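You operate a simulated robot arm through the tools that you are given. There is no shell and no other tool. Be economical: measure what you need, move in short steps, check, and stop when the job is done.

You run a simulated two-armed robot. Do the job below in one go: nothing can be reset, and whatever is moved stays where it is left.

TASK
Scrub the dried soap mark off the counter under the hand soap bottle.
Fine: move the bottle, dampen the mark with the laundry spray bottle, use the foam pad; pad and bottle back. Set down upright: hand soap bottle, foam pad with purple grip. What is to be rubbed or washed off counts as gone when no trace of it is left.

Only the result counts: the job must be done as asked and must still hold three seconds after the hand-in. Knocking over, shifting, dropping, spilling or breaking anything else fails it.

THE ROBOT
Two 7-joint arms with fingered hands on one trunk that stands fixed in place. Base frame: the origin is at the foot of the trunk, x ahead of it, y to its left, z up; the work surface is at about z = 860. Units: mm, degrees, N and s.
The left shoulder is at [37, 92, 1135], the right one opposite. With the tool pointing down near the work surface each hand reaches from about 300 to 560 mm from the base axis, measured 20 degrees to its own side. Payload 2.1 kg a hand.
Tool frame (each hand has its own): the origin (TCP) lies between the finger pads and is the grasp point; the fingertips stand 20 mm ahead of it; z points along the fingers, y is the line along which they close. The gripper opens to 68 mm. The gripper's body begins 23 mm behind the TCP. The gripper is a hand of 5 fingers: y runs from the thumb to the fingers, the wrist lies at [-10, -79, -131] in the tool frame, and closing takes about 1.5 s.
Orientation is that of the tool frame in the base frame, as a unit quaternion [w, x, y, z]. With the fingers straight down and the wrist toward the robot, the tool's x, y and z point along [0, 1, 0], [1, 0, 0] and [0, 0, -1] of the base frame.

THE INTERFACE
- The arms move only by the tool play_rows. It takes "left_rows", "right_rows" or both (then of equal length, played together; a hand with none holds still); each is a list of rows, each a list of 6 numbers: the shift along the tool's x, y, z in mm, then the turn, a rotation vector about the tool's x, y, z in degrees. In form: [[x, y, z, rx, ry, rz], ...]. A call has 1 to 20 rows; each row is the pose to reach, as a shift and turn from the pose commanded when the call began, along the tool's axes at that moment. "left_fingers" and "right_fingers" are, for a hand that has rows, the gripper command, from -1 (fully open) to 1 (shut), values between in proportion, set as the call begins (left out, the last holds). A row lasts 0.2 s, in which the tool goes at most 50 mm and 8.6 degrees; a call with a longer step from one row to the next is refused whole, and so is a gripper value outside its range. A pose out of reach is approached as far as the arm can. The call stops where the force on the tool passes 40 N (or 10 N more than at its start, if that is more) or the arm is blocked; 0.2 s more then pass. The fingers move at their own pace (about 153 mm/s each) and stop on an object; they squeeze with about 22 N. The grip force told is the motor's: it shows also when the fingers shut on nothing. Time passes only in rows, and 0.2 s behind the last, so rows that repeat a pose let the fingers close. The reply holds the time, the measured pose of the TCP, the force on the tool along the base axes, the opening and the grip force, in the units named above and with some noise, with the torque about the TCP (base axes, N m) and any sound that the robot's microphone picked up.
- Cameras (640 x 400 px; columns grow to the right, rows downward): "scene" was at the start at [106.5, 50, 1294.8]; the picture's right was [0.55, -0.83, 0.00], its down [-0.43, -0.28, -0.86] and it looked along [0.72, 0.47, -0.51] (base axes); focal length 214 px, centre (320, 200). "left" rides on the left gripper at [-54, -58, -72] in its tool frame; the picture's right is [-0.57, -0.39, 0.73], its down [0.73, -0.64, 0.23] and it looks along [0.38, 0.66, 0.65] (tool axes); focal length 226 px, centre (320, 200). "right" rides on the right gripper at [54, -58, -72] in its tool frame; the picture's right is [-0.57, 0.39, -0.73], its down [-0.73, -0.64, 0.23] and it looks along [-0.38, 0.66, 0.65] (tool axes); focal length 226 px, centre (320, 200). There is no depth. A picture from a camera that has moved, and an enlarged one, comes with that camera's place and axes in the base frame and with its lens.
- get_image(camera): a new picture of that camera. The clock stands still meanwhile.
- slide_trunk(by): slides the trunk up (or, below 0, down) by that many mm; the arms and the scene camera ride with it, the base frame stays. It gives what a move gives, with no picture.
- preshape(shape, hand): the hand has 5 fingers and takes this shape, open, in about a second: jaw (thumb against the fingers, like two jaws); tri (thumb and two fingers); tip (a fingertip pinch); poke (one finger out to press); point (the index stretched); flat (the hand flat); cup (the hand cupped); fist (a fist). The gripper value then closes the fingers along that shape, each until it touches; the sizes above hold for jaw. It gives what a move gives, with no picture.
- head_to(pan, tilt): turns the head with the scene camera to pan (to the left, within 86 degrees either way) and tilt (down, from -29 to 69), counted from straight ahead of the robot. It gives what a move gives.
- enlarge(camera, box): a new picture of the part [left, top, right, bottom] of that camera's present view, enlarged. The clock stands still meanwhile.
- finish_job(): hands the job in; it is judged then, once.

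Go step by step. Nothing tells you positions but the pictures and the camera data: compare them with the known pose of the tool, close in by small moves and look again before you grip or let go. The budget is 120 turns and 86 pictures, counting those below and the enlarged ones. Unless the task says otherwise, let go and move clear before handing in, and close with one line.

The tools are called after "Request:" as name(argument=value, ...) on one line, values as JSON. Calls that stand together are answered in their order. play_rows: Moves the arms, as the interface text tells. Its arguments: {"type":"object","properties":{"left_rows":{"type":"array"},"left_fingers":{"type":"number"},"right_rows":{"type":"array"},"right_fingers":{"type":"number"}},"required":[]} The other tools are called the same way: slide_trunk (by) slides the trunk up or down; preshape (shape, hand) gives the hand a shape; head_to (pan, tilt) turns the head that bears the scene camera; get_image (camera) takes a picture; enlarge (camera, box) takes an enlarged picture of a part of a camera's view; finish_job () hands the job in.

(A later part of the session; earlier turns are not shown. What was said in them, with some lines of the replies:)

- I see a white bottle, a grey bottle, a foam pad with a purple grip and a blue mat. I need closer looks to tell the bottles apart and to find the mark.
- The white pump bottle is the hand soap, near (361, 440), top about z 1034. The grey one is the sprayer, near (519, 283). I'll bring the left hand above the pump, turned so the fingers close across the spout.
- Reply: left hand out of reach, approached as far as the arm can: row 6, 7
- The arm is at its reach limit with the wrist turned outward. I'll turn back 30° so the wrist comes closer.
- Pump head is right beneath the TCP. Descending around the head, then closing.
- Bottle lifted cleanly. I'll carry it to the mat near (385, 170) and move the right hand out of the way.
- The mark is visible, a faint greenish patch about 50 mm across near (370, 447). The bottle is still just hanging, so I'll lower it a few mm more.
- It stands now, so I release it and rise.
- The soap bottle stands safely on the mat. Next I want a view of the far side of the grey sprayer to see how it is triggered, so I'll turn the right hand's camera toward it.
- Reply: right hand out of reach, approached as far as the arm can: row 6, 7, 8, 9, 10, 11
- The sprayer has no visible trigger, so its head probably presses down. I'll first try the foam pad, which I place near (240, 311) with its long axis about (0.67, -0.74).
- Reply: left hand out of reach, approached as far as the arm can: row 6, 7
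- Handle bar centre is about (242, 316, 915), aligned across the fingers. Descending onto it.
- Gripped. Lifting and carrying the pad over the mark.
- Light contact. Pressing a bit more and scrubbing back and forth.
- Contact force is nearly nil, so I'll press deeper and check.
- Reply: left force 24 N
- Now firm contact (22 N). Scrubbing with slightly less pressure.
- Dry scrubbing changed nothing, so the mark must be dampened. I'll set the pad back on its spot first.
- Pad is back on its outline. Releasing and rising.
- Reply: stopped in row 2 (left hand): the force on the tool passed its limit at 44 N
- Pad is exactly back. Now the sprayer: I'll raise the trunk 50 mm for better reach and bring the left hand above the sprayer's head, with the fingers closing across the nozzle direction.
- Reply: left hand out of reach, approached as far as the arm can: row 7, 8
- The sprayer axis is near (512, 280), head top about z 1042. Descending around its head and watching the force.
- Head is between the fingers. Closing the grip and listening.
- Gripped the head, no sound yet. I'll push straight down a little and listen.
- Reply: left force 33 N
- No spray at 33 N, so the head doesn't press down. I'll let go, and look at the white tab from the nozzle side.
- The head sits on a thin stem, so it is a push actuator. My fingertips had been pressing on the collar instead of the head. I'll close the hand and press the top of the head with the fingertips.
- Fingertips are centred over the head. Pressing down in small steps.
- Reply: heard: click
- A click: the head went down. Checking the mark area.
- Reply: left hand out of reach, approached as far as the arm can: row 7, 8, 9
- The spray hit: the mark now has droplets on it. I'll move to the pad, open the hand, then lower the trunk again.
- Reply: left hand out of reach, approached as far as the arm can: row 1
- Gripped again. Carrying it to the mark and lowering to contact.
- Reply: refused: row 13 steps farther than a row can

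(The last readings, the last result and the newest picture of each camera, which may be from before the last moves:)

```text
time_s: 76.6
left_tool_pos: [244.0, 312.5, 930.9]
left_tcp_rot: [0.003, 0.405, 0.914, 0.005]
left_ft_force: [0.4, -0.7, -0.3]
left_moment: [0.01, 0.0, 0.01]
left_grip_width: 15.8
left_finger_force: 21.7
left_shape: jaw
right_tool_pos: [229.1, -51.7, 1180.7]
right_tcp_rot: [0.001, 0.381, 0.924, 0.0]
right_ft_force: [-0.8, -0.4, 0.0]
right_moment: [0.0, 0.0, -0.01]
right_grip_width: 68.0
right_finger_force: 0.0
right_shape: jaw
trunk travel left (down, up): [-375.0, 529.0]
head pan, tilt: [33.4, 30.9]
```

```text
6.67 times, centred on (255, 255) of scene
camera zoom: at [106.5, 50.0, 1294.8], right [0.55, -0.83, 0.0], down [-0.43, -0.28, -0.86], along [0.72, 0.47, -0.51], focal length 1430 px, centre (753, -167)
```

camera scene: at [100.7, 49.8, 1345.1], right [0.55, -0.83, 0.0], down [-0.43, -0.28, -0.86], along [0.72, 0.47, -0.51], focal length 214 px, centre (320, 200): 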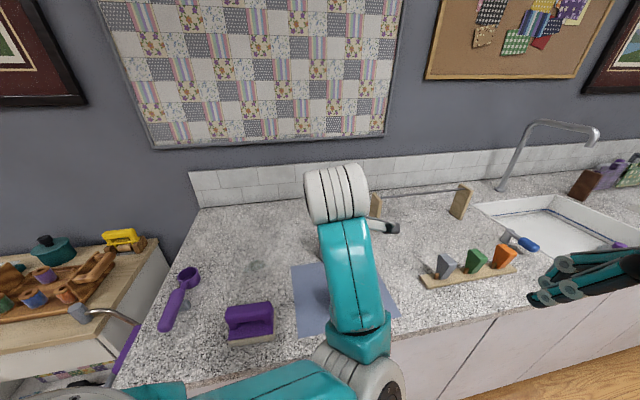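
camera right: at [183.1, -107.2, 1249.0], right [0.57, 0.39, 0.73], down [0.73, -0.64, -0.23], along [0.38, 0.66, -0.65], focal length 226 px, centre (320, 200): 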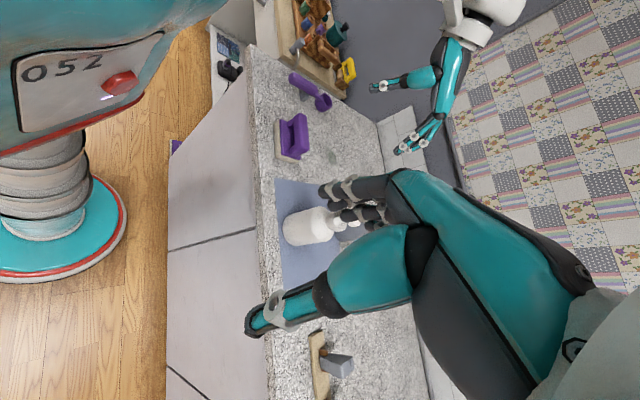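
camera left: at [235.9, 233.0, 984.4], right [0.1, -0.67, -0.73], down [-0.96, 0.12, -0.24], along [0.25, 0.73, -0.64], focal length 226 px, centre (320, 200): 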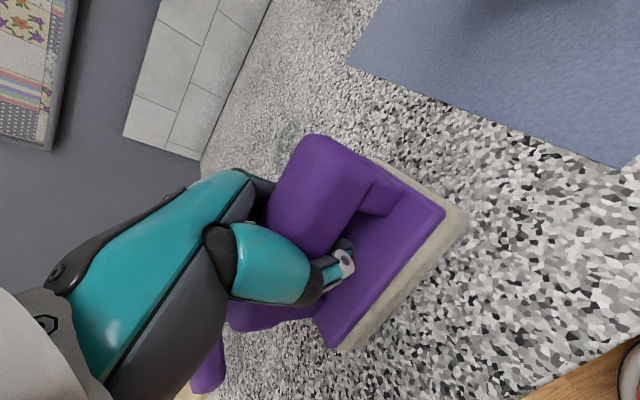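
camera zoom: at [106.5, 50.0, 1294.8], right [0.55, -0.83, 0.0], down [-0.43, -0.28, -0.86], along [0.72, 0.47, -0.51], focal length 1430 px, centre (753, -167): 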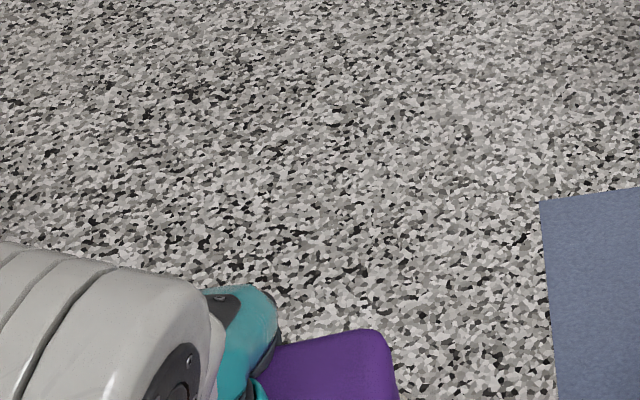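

The mark looks gone. For safety, one more pass over the same area while still damp.

Request:
play_rows(left_rows=[[4, 45, 0, 0, 0, 0], [8, 90, 0, 0, 0, 0], [12, 135, 0, 0, 0, 0], [14, 172, 0, 0, 0, 0], [14, 172, 10, 0, 0, 0], [14, 172, 20, 0, 0, 0], [14, 172, 25.5, 0, 0, 0], [14, 172, 25.5, 0, 0, 0]])

Request:
play_rows(left_rows=[[20, 0, 1, 0, 0, 0], [-20, 0, 1, 0, 0, 0], [20, 0, 1, 0, 0, 0], [-20, 0, 1, 0, 0, 0], [20, -18, 1, 0, 0, 0], [-20, -18, 1, 0, 0, 0], [20, -18, 1, 0, 0, 0], [-20, -18, 1, 0, 0, 0], [0, 15, 1, 0, 0, 0], [20, 15, 1, 0, 0, 0], [-20, 15, 1, 0, 0, 0], [20, 15, 1, 0, 0, 0], [-20, 24, 1, 0, 0, 0], [20, 24, 1, 0, 0, 0], [-20, 24, 1, 0, 0, 0], [0, 0, 1, 0, 0, 0]])

Request:
play_rows(left_rows=[[0, 0, -12, 0, 0, 0], [0, -30, -25, 0, 0, 0], [-4, -75, -25, 0, 0, 0], [-8, -120, -25, 0, 0, 0], [-14, -165, -25, 0, 0, 0], [-14, -172, -25, 0, 0, 0], [-14, -172, -18, 0, 0, 0], [-14, -172, -10, 0, 0, 0], [-14, -172, -7, 0, 0, 0], [-14, -172, -7, 0, 0, 0]])

Request:
enlarge(camera="scene", box=[180, 230, 300, 350])

```text
time_s: 78.4
left_tool_pos: [362.0, 440.0, 908.1]
left_tcp_rot: [0.003, 0.405, 0.914, 0.006]
left_ft_force: [-0.7, 2.2, 4.8]
left_moment: [-0.11, -0.09, 0.05]
left_grip_width: 15.8
left_finger_force: 22.2
left_shape: jaw
right_tool_pos: [228.9, -52.6, 1180.8]
right_tcp_rot: [0.0, 0.382, 0.924, -0.001]
right_ft_force: [-0.5, 0.5, -0.4]
right_moment: [0.01, -0.03, 0.0]
right_grip_width: 68.1
right_finger_force: 0.1
right_shape: jaw
trunk travel left (down, up): [-375.0, 529.0]
head pan, tilt: [33.4, 30.9]
```

```text
time_s: 81.8
left_tool_pos: [361.3, 440.0, 907.9]
left_tcp_rot: [0.004, 0.405, 0.914, 0.006]
left_ft_force: [2.3, 0.8, 10.5]
left_moment: [-0.15, 0.11, 0.01]
left_grip_width: 15.7
left_finger_force: 21.9
left_shape: jaw
right_tool_pos: [228.4, -52.9, 1181.0]
right_tcp_rot: [-0.001, 0.382, 0.924, 0.001]
right_ft_force: [0.8, 0.2, 0.2]
right_moment: [-0.01, -0.03, 0.02]
right_grip_width: 67.7
right_finger_force: 0.0
right_shape: jaw
trunk travel left (down, up): [-375.0, 529.0]
head pan, tilt: [33.4, 30.9]
```

```text
time_s: 84.0
left_tool_pos: [242.7, 315.1, 910.0]
left_tcp_rot: [0.004, 0.405, 0.914, 0.006]
left_ft_force: [-0.3, -0.5, -0.9]
left_moment: [-0.03, 0.01, 0.01]
left_grip_width: 15.1
left_finger_force: 22.1
left_shape: jaw
right_tool_pos: [228.9, -51.9, 1180.8]
right_tcp_rot: [0.0, 0.383, 0.924, 0.0]
right_ft_force: [0.0, -0.5, -0.7]
right_moment: [-0.03, 0.01, 0.01]
right_grip_width: 67.9
right_finger_force: 0.1
right_shape: jaw
trunk travel left (down, up): [-375.0, 529.0]
head pan, tilt: [33.4, 30.9]
```

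```text
3.33 times, centred on (240, 290) of scene
camera zoom: at [106.5, 49.9, 1294.8], right [0.55, -0.83, 0.0], down [-0.43, -0.28, -0.86], along [0.72, 0.47, -0.51], focal length 715 px, centre (587, -100)
```

zoom: 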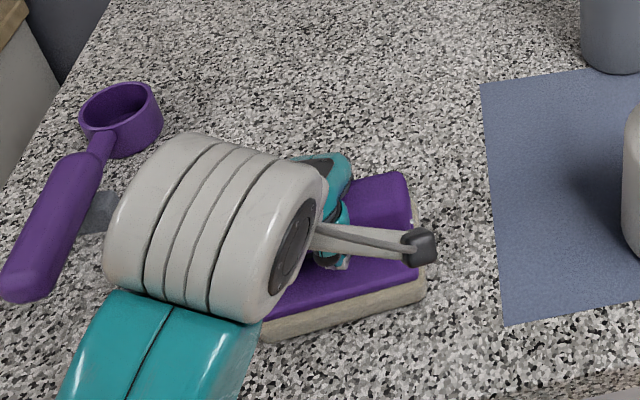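

The mark shows no trace. The pad has turned about 9° in the grip again, so I'll correct its pose and set it down.

Request:
play_rows(left_rows=[[-0.7, -5, 0, 0, 0, 4.5], [-1.4, -9.3, 0, 0, 0, 9], [-1.4, -9.3, 1, 0, 0, 9], [-1.4, -9.3, 2, 0, 0, 9], [-1.4, -9.3, 2, 0, 0, 9]])

Request:
enlarge(camera="scene", box=[180, 230, 300, 350])

```text
time_s: 85.2
left_tool_pos: [236.8, 307.3, 908.2]
left_tcp_rot: [0.004, 0.476, 0.879, 0.007]
left_ft_force: [0.3, 0.6, -0.3]
left_moment: [0.02, 0.0, 0.02]
left_grip_width: 15.2
left_finger_force: 22.1
left_shape: jaw
right_tool_pos: [228.7, -51.8, 1181.0]
right_tcp_rot: [0.0, 0.383, 0.924, 0.0]
right_ft_force: [-0.3, -0.8, 0.3]
right_moment: [-0.01, -0.02, 0.01]
right_grip_width: 67.8
right_finger_force: 0.0
right_shape: jaw
trunk travel left (down, up): [-375.0, 529.0]
head pan, tilt: [33.4, 30.9]
```

```text
3.33 times, centred on (240, 290) of scene
camera zoom: at [106.5, 49.9, 1294.8], right [0.55, -0.83, 0.0], down [-0.43, -0.28, -0.86], along [0.72, 0.47, -0.51], focal length 715 px, centre (587, -100)
```

zoom: 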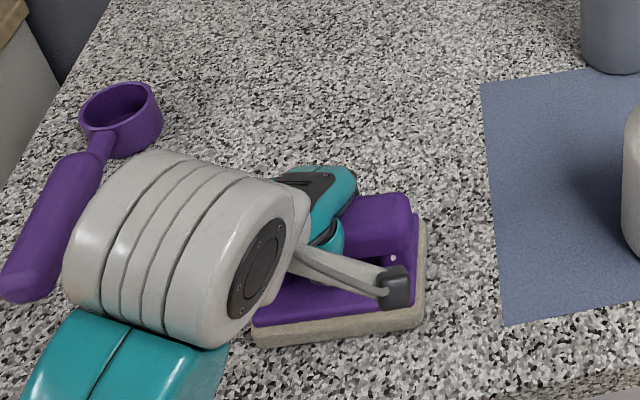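

Request:
play_rows(left_rows=[[0, 0, 1, 0, 0, 0], [0, 0, 1.5, 0, 0, 0], [0, 0, 1.5, 0, 0, 0]])

Request:
play_rows(left_rows=[[0, 0, 0, 0, 0, 0], [0, 0, 0, 0, 0, 0], [0, 0, 0, 0, 0, 0], [0, 0, 0, 0, 0, 0], [0, 0, -10, 0, 0, 0], [0, 0, -30, 0, 0, 0], [0, 0, -70, 0, 0, 0], [0, 0, -110, 0, 0, 0], [0, 0, -110, 0, 0, 0]], left_fingers=-0.2)

Request:
get_image(camera="scene")

```text
time_s: 86.0
left_tool_pos: [238.3, 307.1, 907.3]
left_tcp_rot: [0.003, 0.476, 0.879, 0.006]
left_ft_force: [0.0, 2.2, 3.2]
left_moment: [-0.11, -0.06, 0.01]
left_grip_width: 15.7
left_finger_force: 22.7
left_shape: jaw
right_tool_pos: [227.9, -52.5, 1180.0]
right_tcp_rot: [0.0, 0.382, 0.924, 0.0]
right_ft_force: [0.0, 0.6, 0.2]
right_moment: [-0.01, 0.0, 0.0]
right_grip_width: 67.9
right_finger_force: 0.1
right_shape: jaw
trunk travel left (down, up): [-375.0, 529.0]
head pan, tilt: [33.4, 30.9]
```

```text
time_s: 88.0
left_tool_pos: [239.7, 307.7, 1017.1]
left_tcp_rot: [0.003, 0.476, 0.88, 0.005]
left_ft_force: [-0.2, 0.1, -0.2]
left_moment: [-0.01, -0.01, -0.04]
left_grip_width: 40.3
left_finger_force: 0.1
left_shape: jaw
left hand out of reach, approached as far as the arm can: row 8, 9
right_tool_pos: [228.0, -51.8, 1179.5]
right_tcp_rot: [0.0, 0.383, 0.924, 0.0]
right_ft_force: [0.2, -0.1, -0.6]
right_moment: [-0.04, 0.0, -0.01]
right_grip_width: 67.9
right_finger_force: 0.0
right_shape: jaw
trunk travel left (down, up): [-375.0, 529.0]
head pan, tilt: [33.4, 30.9]
```

```text
22 pictures are left
camera scene: at [106.3, 50.0, 1294.7], right [0.55, -0.83, 0.0], down [-0.43, -0.28, -0.86], along [0.72, 0.47, -0.51], focal length 214 px, centre (320, 200)
```

scene: 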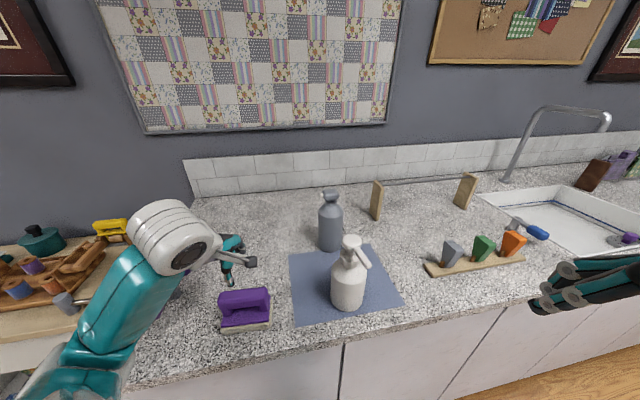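

Pad is upright on its spot. Next I'll return above the hand soap pump with open fingers.

Request:
play_rows(left_rows=[[-28, 6, -15, 0, 0, 4.7], [-56, 13, -35, 0, 0, 9.4], [-84, 20, -55, 0, 0, 14], [-112, 26, -65, 0, 0, 19], [-140, 33, -65, 0, 0, 24], [-168, 39, -65, 0, 0, 28.5], [-196, 45.5, -60, 0, 0, 33.2], [-196, 45.5, -55, 0, 0, 33.2], [-196, 45.5, -55, 0, 0, 33.2]], left_fingers=-1)

Request:
get_image(camera="left")

Request:
enlarge(camera="scene", box=[200, 225, 320, 345])

```text
time_s: 90.0
left_tool_pos: [385.0, 170.3, 1073.6]
left_tcp_rot: [0.002, 0.708, 0.706, 0.006]
left_ft_force: [-0.9, 0.0, -0.2]
left_moment: [0.04, 0.0, -0.02]
left_grip_width: 67.9
left_finger_force: 0.0
left_shape: jaw
right_tool_pos: [227.8, -50.9, 1179.9]
right_tcp_rot: [0.0, 0.383, 0.924, -0.001]
right_ft_force: [-0.1, 0.4, 0.3]
right_moment: [-0.02, 0.02, -0.01]
right_grip_width: 67.6
right_finger_force: 0.0
right_shape: jaw
trunk travel left (down, up): [-375.0, 529.0]
head pan, tilt: [33.4, 30.9]
```

```text
21 pictures are left
camera left: at [325.6, 114.7, 1144.0], right [-0.38, -0.56, -0.74], down [-0.64, 0.74, -0.23], along [0.67, 0.38, -0.64], focal length 226 px, centre (320, 200)
```

left: 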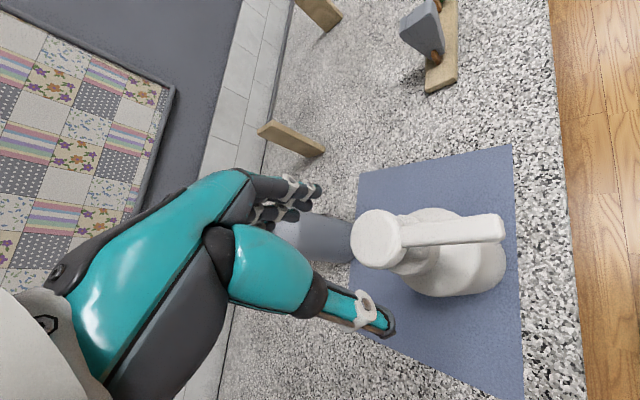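

```text
3.33 times, centred on (260, 285) of scene
camera zoom: at [106.5, 49.9, 1294.8], right [0.55, -0.83, 0.0], down [-0.43, -0.28, -0.86], along [0.72, 0.47, -0.51], focal length 715 px, centre (520, -83)
```

zoom: 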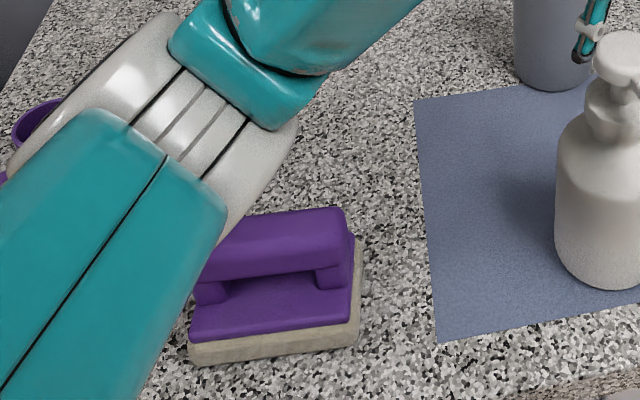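

Request:
play_rows(left_rows=[[-4, -0.5, 15, 0, 0, 0], [-4, -0.5, 30, 0, 0, 0], [-4, -0.5, 45, 0, 0, 0], [-4, -0.5, 55, 0, 0, 0], [-4, -0.5, 55, 0, 0, 0]])

Request:
get_image(camera="left")

```text
time_s: 91.2
left_tool_pos: [387.2, 167.8, 1016.6]
left_tcp_rot: [0.001, 0.707, 0.707, 0.006]
left_ft_force: [0.2, 0.6, -0.7]
left_moment: [0.0, 0.03, -0.04]
left_grip_width: 67.8
left_finger_force: 0.1
left_shape: jaw
right_tool_pos: [228.4, -52.3, 1180.0]
right_tcp_rot: [0.0, 0.383, 0.924, -0.001]
right_ft_force: [-0.1, 0.4, 0.6]
right_moment: [0.02, 0.01, 0.0]
right_grip_width: 67.8
right_finger_force: 0.0
right_shape: jaw
trunk travel left (down, up): [-375.0, 529.0]
head pan, tilt: [33.4, 30.9]
```

```text
19 pictures are left
camera left: at [327.3, 112.0, 1088.6], right [-0.38, -0.56, -0.74], down [-0.64, 0.74, -0.23], along [0.67, 0.38, -0.64], focal length 226 px, centre (320, 200)
```

left: 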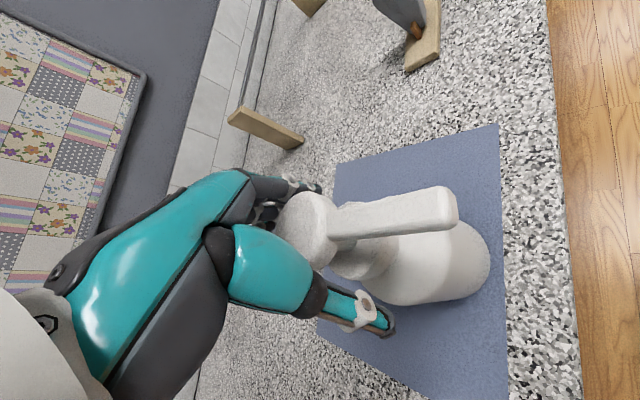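

Lined up. Closing the grip on the pump neck and lifting slightly.

Request:
play_rows(left_rows=[[0, 0, 0, 0, 0, 0], [0, 0, 0, 0, 0, 0], [0, 0, 0, 0, 0, 0], [0, 0, 0, 0, 0, 0], [0, 0, 0, 0, 0, 0], [0, 0, 0, 0, 0, 0], [0, 0, 0, 0, 0, 0], [0, 0, 0, 0, 0, 0]], left_fingers=1)

Request:
play_rows(left_rows=[[0, 0, -10, 0, 0, 0], [0, 0, -25, 0, 0, 0], [0, 0, -40, 0, 0, 0], [0, 0, -40, 0, 0, 0]])

Request:
get_image(camera="scene")

```text
time_s: 93.0
left_tool_pos: [387.2, 167.0, 1016.9]
left_tcp_rot: [0.002, 0.707, 0.707, 0.006]
left_ft_force: [-1.1, 0.4, 0.1]
left_moment: [0.02, 0.0, 0.02]
left_grip_width: 21.6
left_finger_force: 21.1
left_shape: jaw
right_tool_pos: [230.0, -51.3, 1179.4]
right_tcp_rot: [-0.001, 0.383, 0.924, 0.001]
right_ft_force: [0.1, -0.4, -0.3]
right_moment: [0.04, 0.0, -0.02]
right_grip_width: 67.9
right_finger_force: 0.1
right_shape: jaw
trunk travel left (down, up): [-375.0, 529.0]
head pan, tilt: [33.4, 30.9]
```

```text
time_s: 94.0
left_tool_pos: [385.0, 166.2, 1057.2]
left_tcp_rot: [0.002, 0.708, 0.706, 0.006]
left_ft_force: [-0.7, -0.4, -4.5]
left_moment: [0.03, 0.03, -0.01]
left_grip_width: 21.3
left_finger_force: 22.2
left_shape: jaw
right_tool_pos: [229.3, -51.2, 1179.8]
right_tcp_rot: [0.0, 0.381, 0.925, 0.0]
right_ft_force: [0.3, -0.3, -0.7]
right_moment: [-0.03, 0.0, 0.03]
right_grip_width: 67.8
right_finger_force: 0.1
right_shape: jaw
trunk travel left (down, up): [-375.0, 529.0]
head pan, tilt: [33.4, 30.9]
```

```text
18 pictures are left
camera scene: at [106.9, 50.0, 1294.7], right [0.55, -0.83, 0.0], down [-0.43, -0.28, -0.86], along [0.72, 0.47, -0.51], focal length 214 px, centre (320, 200)
```

scene: 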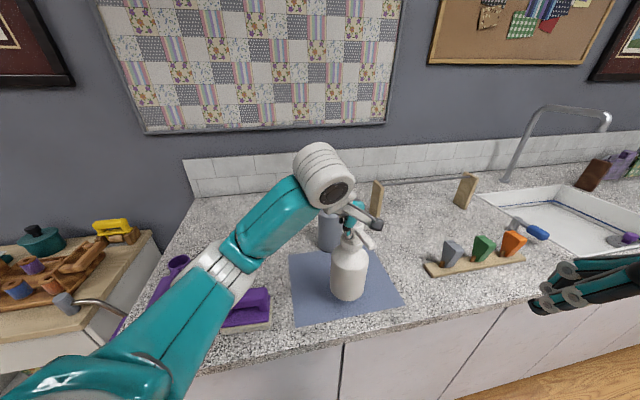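

Request:
play_rows(left_rows=[[30, -3, 0, 0, 0, 2], [70, -6, 0, 0, 0, 4], [110, -10, 0, 0, 0, 6], [150, -14, 0, 0, 0, 8], [190, -17, 0, 0, 0, 10], [230, -21, 0, 0, 0, 13], [258, -24, 0, 0, 0, 15], [274, -25.5, 0, 0, 0, 15], [274, -25.5, 10, 0, 0, 15], [274, -25.5, 10, 0, 0, 15]])

Request:
get_image(camera="scene")

```text
time_s: 96.2
left_tool_pos: [358.8, 441.1, 1050.9]
left_tcp_rot: [0.001, 0.794, 0.608, 0.006]
left_ft_force: [-0.5, -0.6, -5.0]
left_moment: [0.01, -0.02, 0.0]
left_grip_width: 21.4
left_finger_force: 22.0
left_shape: jaw
right_tool_pos: [228.3, -50.8, 1179.2]
right_tcp_rot: [-0.001, 0.383, 0.924, -0.001]
right_ft_force: [0.6, 0.7, 0.0]
right_moment: [-0.03, 0.04, -0.05]
right_grip_width: 67.7
right_finger_force: 0.0
right_shape: jaw
trunk travel left (down, up): [-375.0, 529.0]
head pan, tilt: [33.4, 30.9]
```

```text
17 pictures are left
camera scene: at [106.8, 50.4, 1294.7], right [0.55, -0.83, 0.0], down [-0.43, -0.28, -0.86], along [0.72, 0.47, -0.51], focal length 214 px, centre (320, 200)
```

scene: 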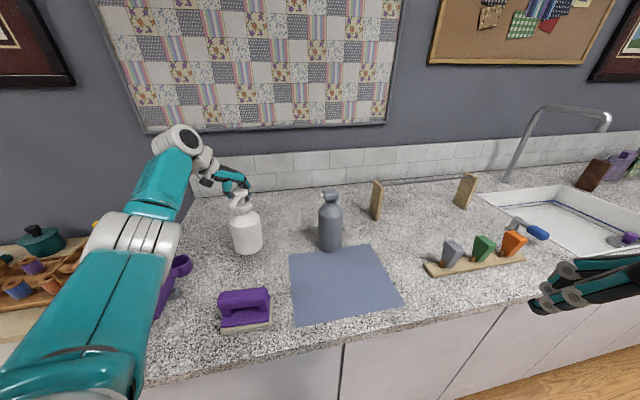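

Request:
play_rows(left_rows=[[0, 0, 12, 0, 0, 0], [0, 0, 24, 0, 0, 0], [0, 0, 31, 0, 0, 0], [0, 0, 33, 0, 0, 0], [0, 0, 34.5, 0, 0, 0], [0, 0, 34.5, 0, 0, 0]])

Request:
enlarge(camera="scene", box=[220, 185, 280, 275])

```text
time_s: 97.6
left_tool_pos: [359.3, 442.7, 1014.8]
left_tcp_rot: [0.001, 0.793, 0.609, 0.007]
left_ft_force: [0.0, 0.9, 1.3]
left_moment: [-0.03, -0.06, -0.03]
left_grip_width: 21.1
left_finger_force: 22.0
left_shape: jaw
right_tool_pos: [229.1, -50.1, 1180.6]
right_tcp_rot: [0.0, 0.381, 0.924, 0.0]
right_ft_force: [-0.1, 0.3, -0.3]
right_moment: [-0.01, 0.07, 0.01]
right_grip_width: 68.0
right_finger_force: 0.0
right_shape: jaw
trunk travel left (down, up): [-375.0, 529.0]
head pan, tilt: [33.4, 30.9]
```

```text
4.44 times, centred on (250, 230) of scene
camera zoom: at [106.3, 50.0, 1294.8], right [0.55, -0.83, 0.0], down [-0.43, -0.28, -0.86], along [0.72, 0.47, -0.51], focal length 953 px, centre (631, 67)
```

zoom: 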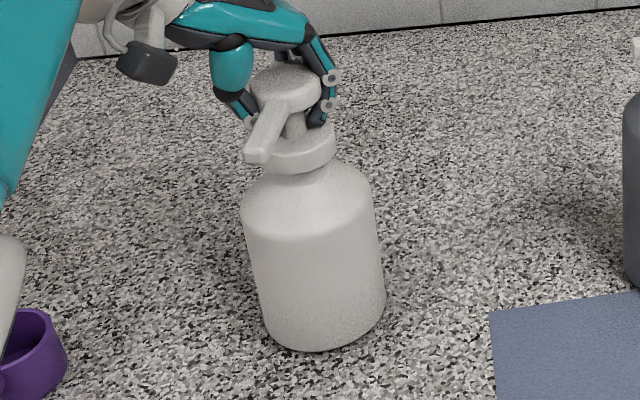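

The bottle is standing on its old spot within a few mm. Releasing and withdrawing.

Request:
play_rows(left_rows=[[0, 0, 0, 0, 0, 0], [0, 0, 0, 0, 0, 0], [0, 0, 0, 0, 0, 0], [0, 0, 0, 0, 0, 0], [0, 0, 0, 0, 0, 0], [0, 0, 0, 0, 0, 0], [0, 0, -20, 0, 0, 0], [0, 0, -45, 0, 0, 0], [0, 0, -70, 0, 0, 0], [-20, -20, -90, 0, 0, 0], [-50, -50, -110, 0, 0, 0], [-90, -70, -130, 0, 0, 0], [-130, -80, -140, 0, 0, 0], [-130, -80, -140, 0, 0, 0]], left_fingers=-1)

Request:
get_image(camera="scene")

Request:
enlarge(camera="scene", box=[200, 180, 350, 340])

Request:
get_image(camera="left")

```text
time_s: 100.6
left_tool_pos: [247.2, 335.5, 1154.1]
left_tcp_rot: [0.001, 0.793, 0.609, 0.007]
left_ft_force: [0.0, -1.1, -0.5]
left_moment: [0.03, 0.01, 0.03]
left_grip_width: 67.7
left_finger_force: 0.0
left_shape: jaw
right_tool_pos: [228.4, -51.9, 1180.0]
right_tcp_rot: [0.0, 0.382, 0.924, 0.0]
right_ft_force: [0.2, -0.8, 0.6]
right_moment: [0.02, -0.02, 0.01]
right_grip_width: 67.6
right_finger_force: 0.1
right_shape: jaw
trunk travel left (down, up): [-375.0, 529.0]
head pan, tilt: [33.4, 30.9]
```

```text
15 pictures are left
camera scene: at [106.5, 49.9, 1294.8], right [0.55, -0.83, 0.0], down [-0.43, -0.28, -0.86], along [0.72, 0.47, -0.51], focal length 214 px, centre (320, 200)
```

scene: 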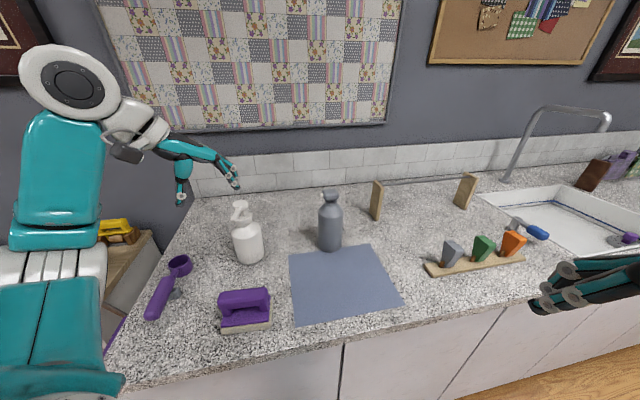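

```text
2.50 times, centred on (275, 260) of scene
camera zoom: at [106.5, 49.9, 1294.8], right [0.55, -0.83, 0.0], down [-0.43, -0.28, -0.86], along [0.72, 0.47, -0.51], focal length 536 px, centre (432, 50)
```

zoom: 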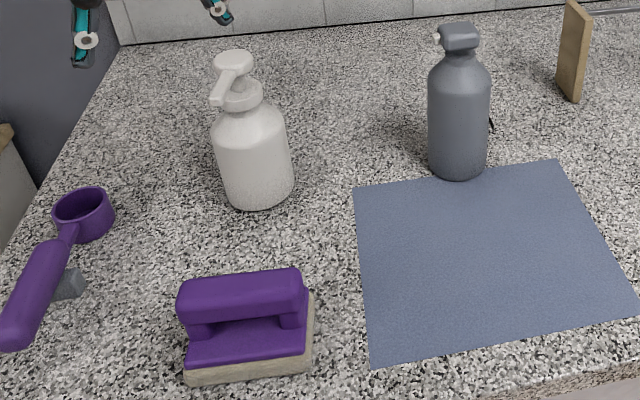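

```text
13 pictures are left
camera left: at [176.6, 297.1, 1224.8], right [-0.51, -0.44, -0.74], down [-0.43, 0.88, -0.23], along [0.75, 0.2, -0.64], focal length 226 px, centre (320, 200)
```

left: 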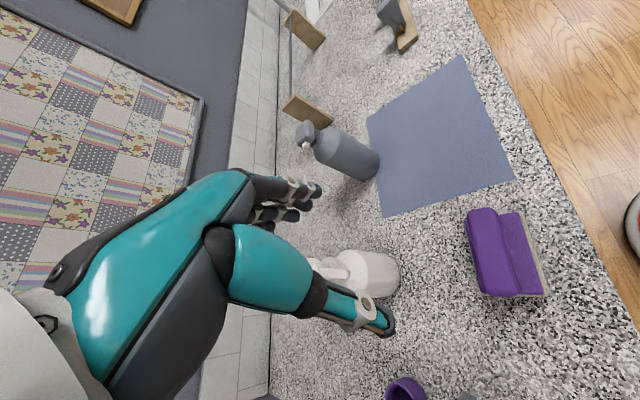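

Everything stands upright in place, the last clear view of the spot showed no trace of the mark, and both hands are clear. Handing in.

Request:
finish_job()

```text
The job is handed in.
```

The soap mark is scrubbed away, with no trace in my last clear view of the spot. The hand soap bottle and foam pad are back upright within a few mm of where they started, and the spray bottle stands within a few mm of its place.
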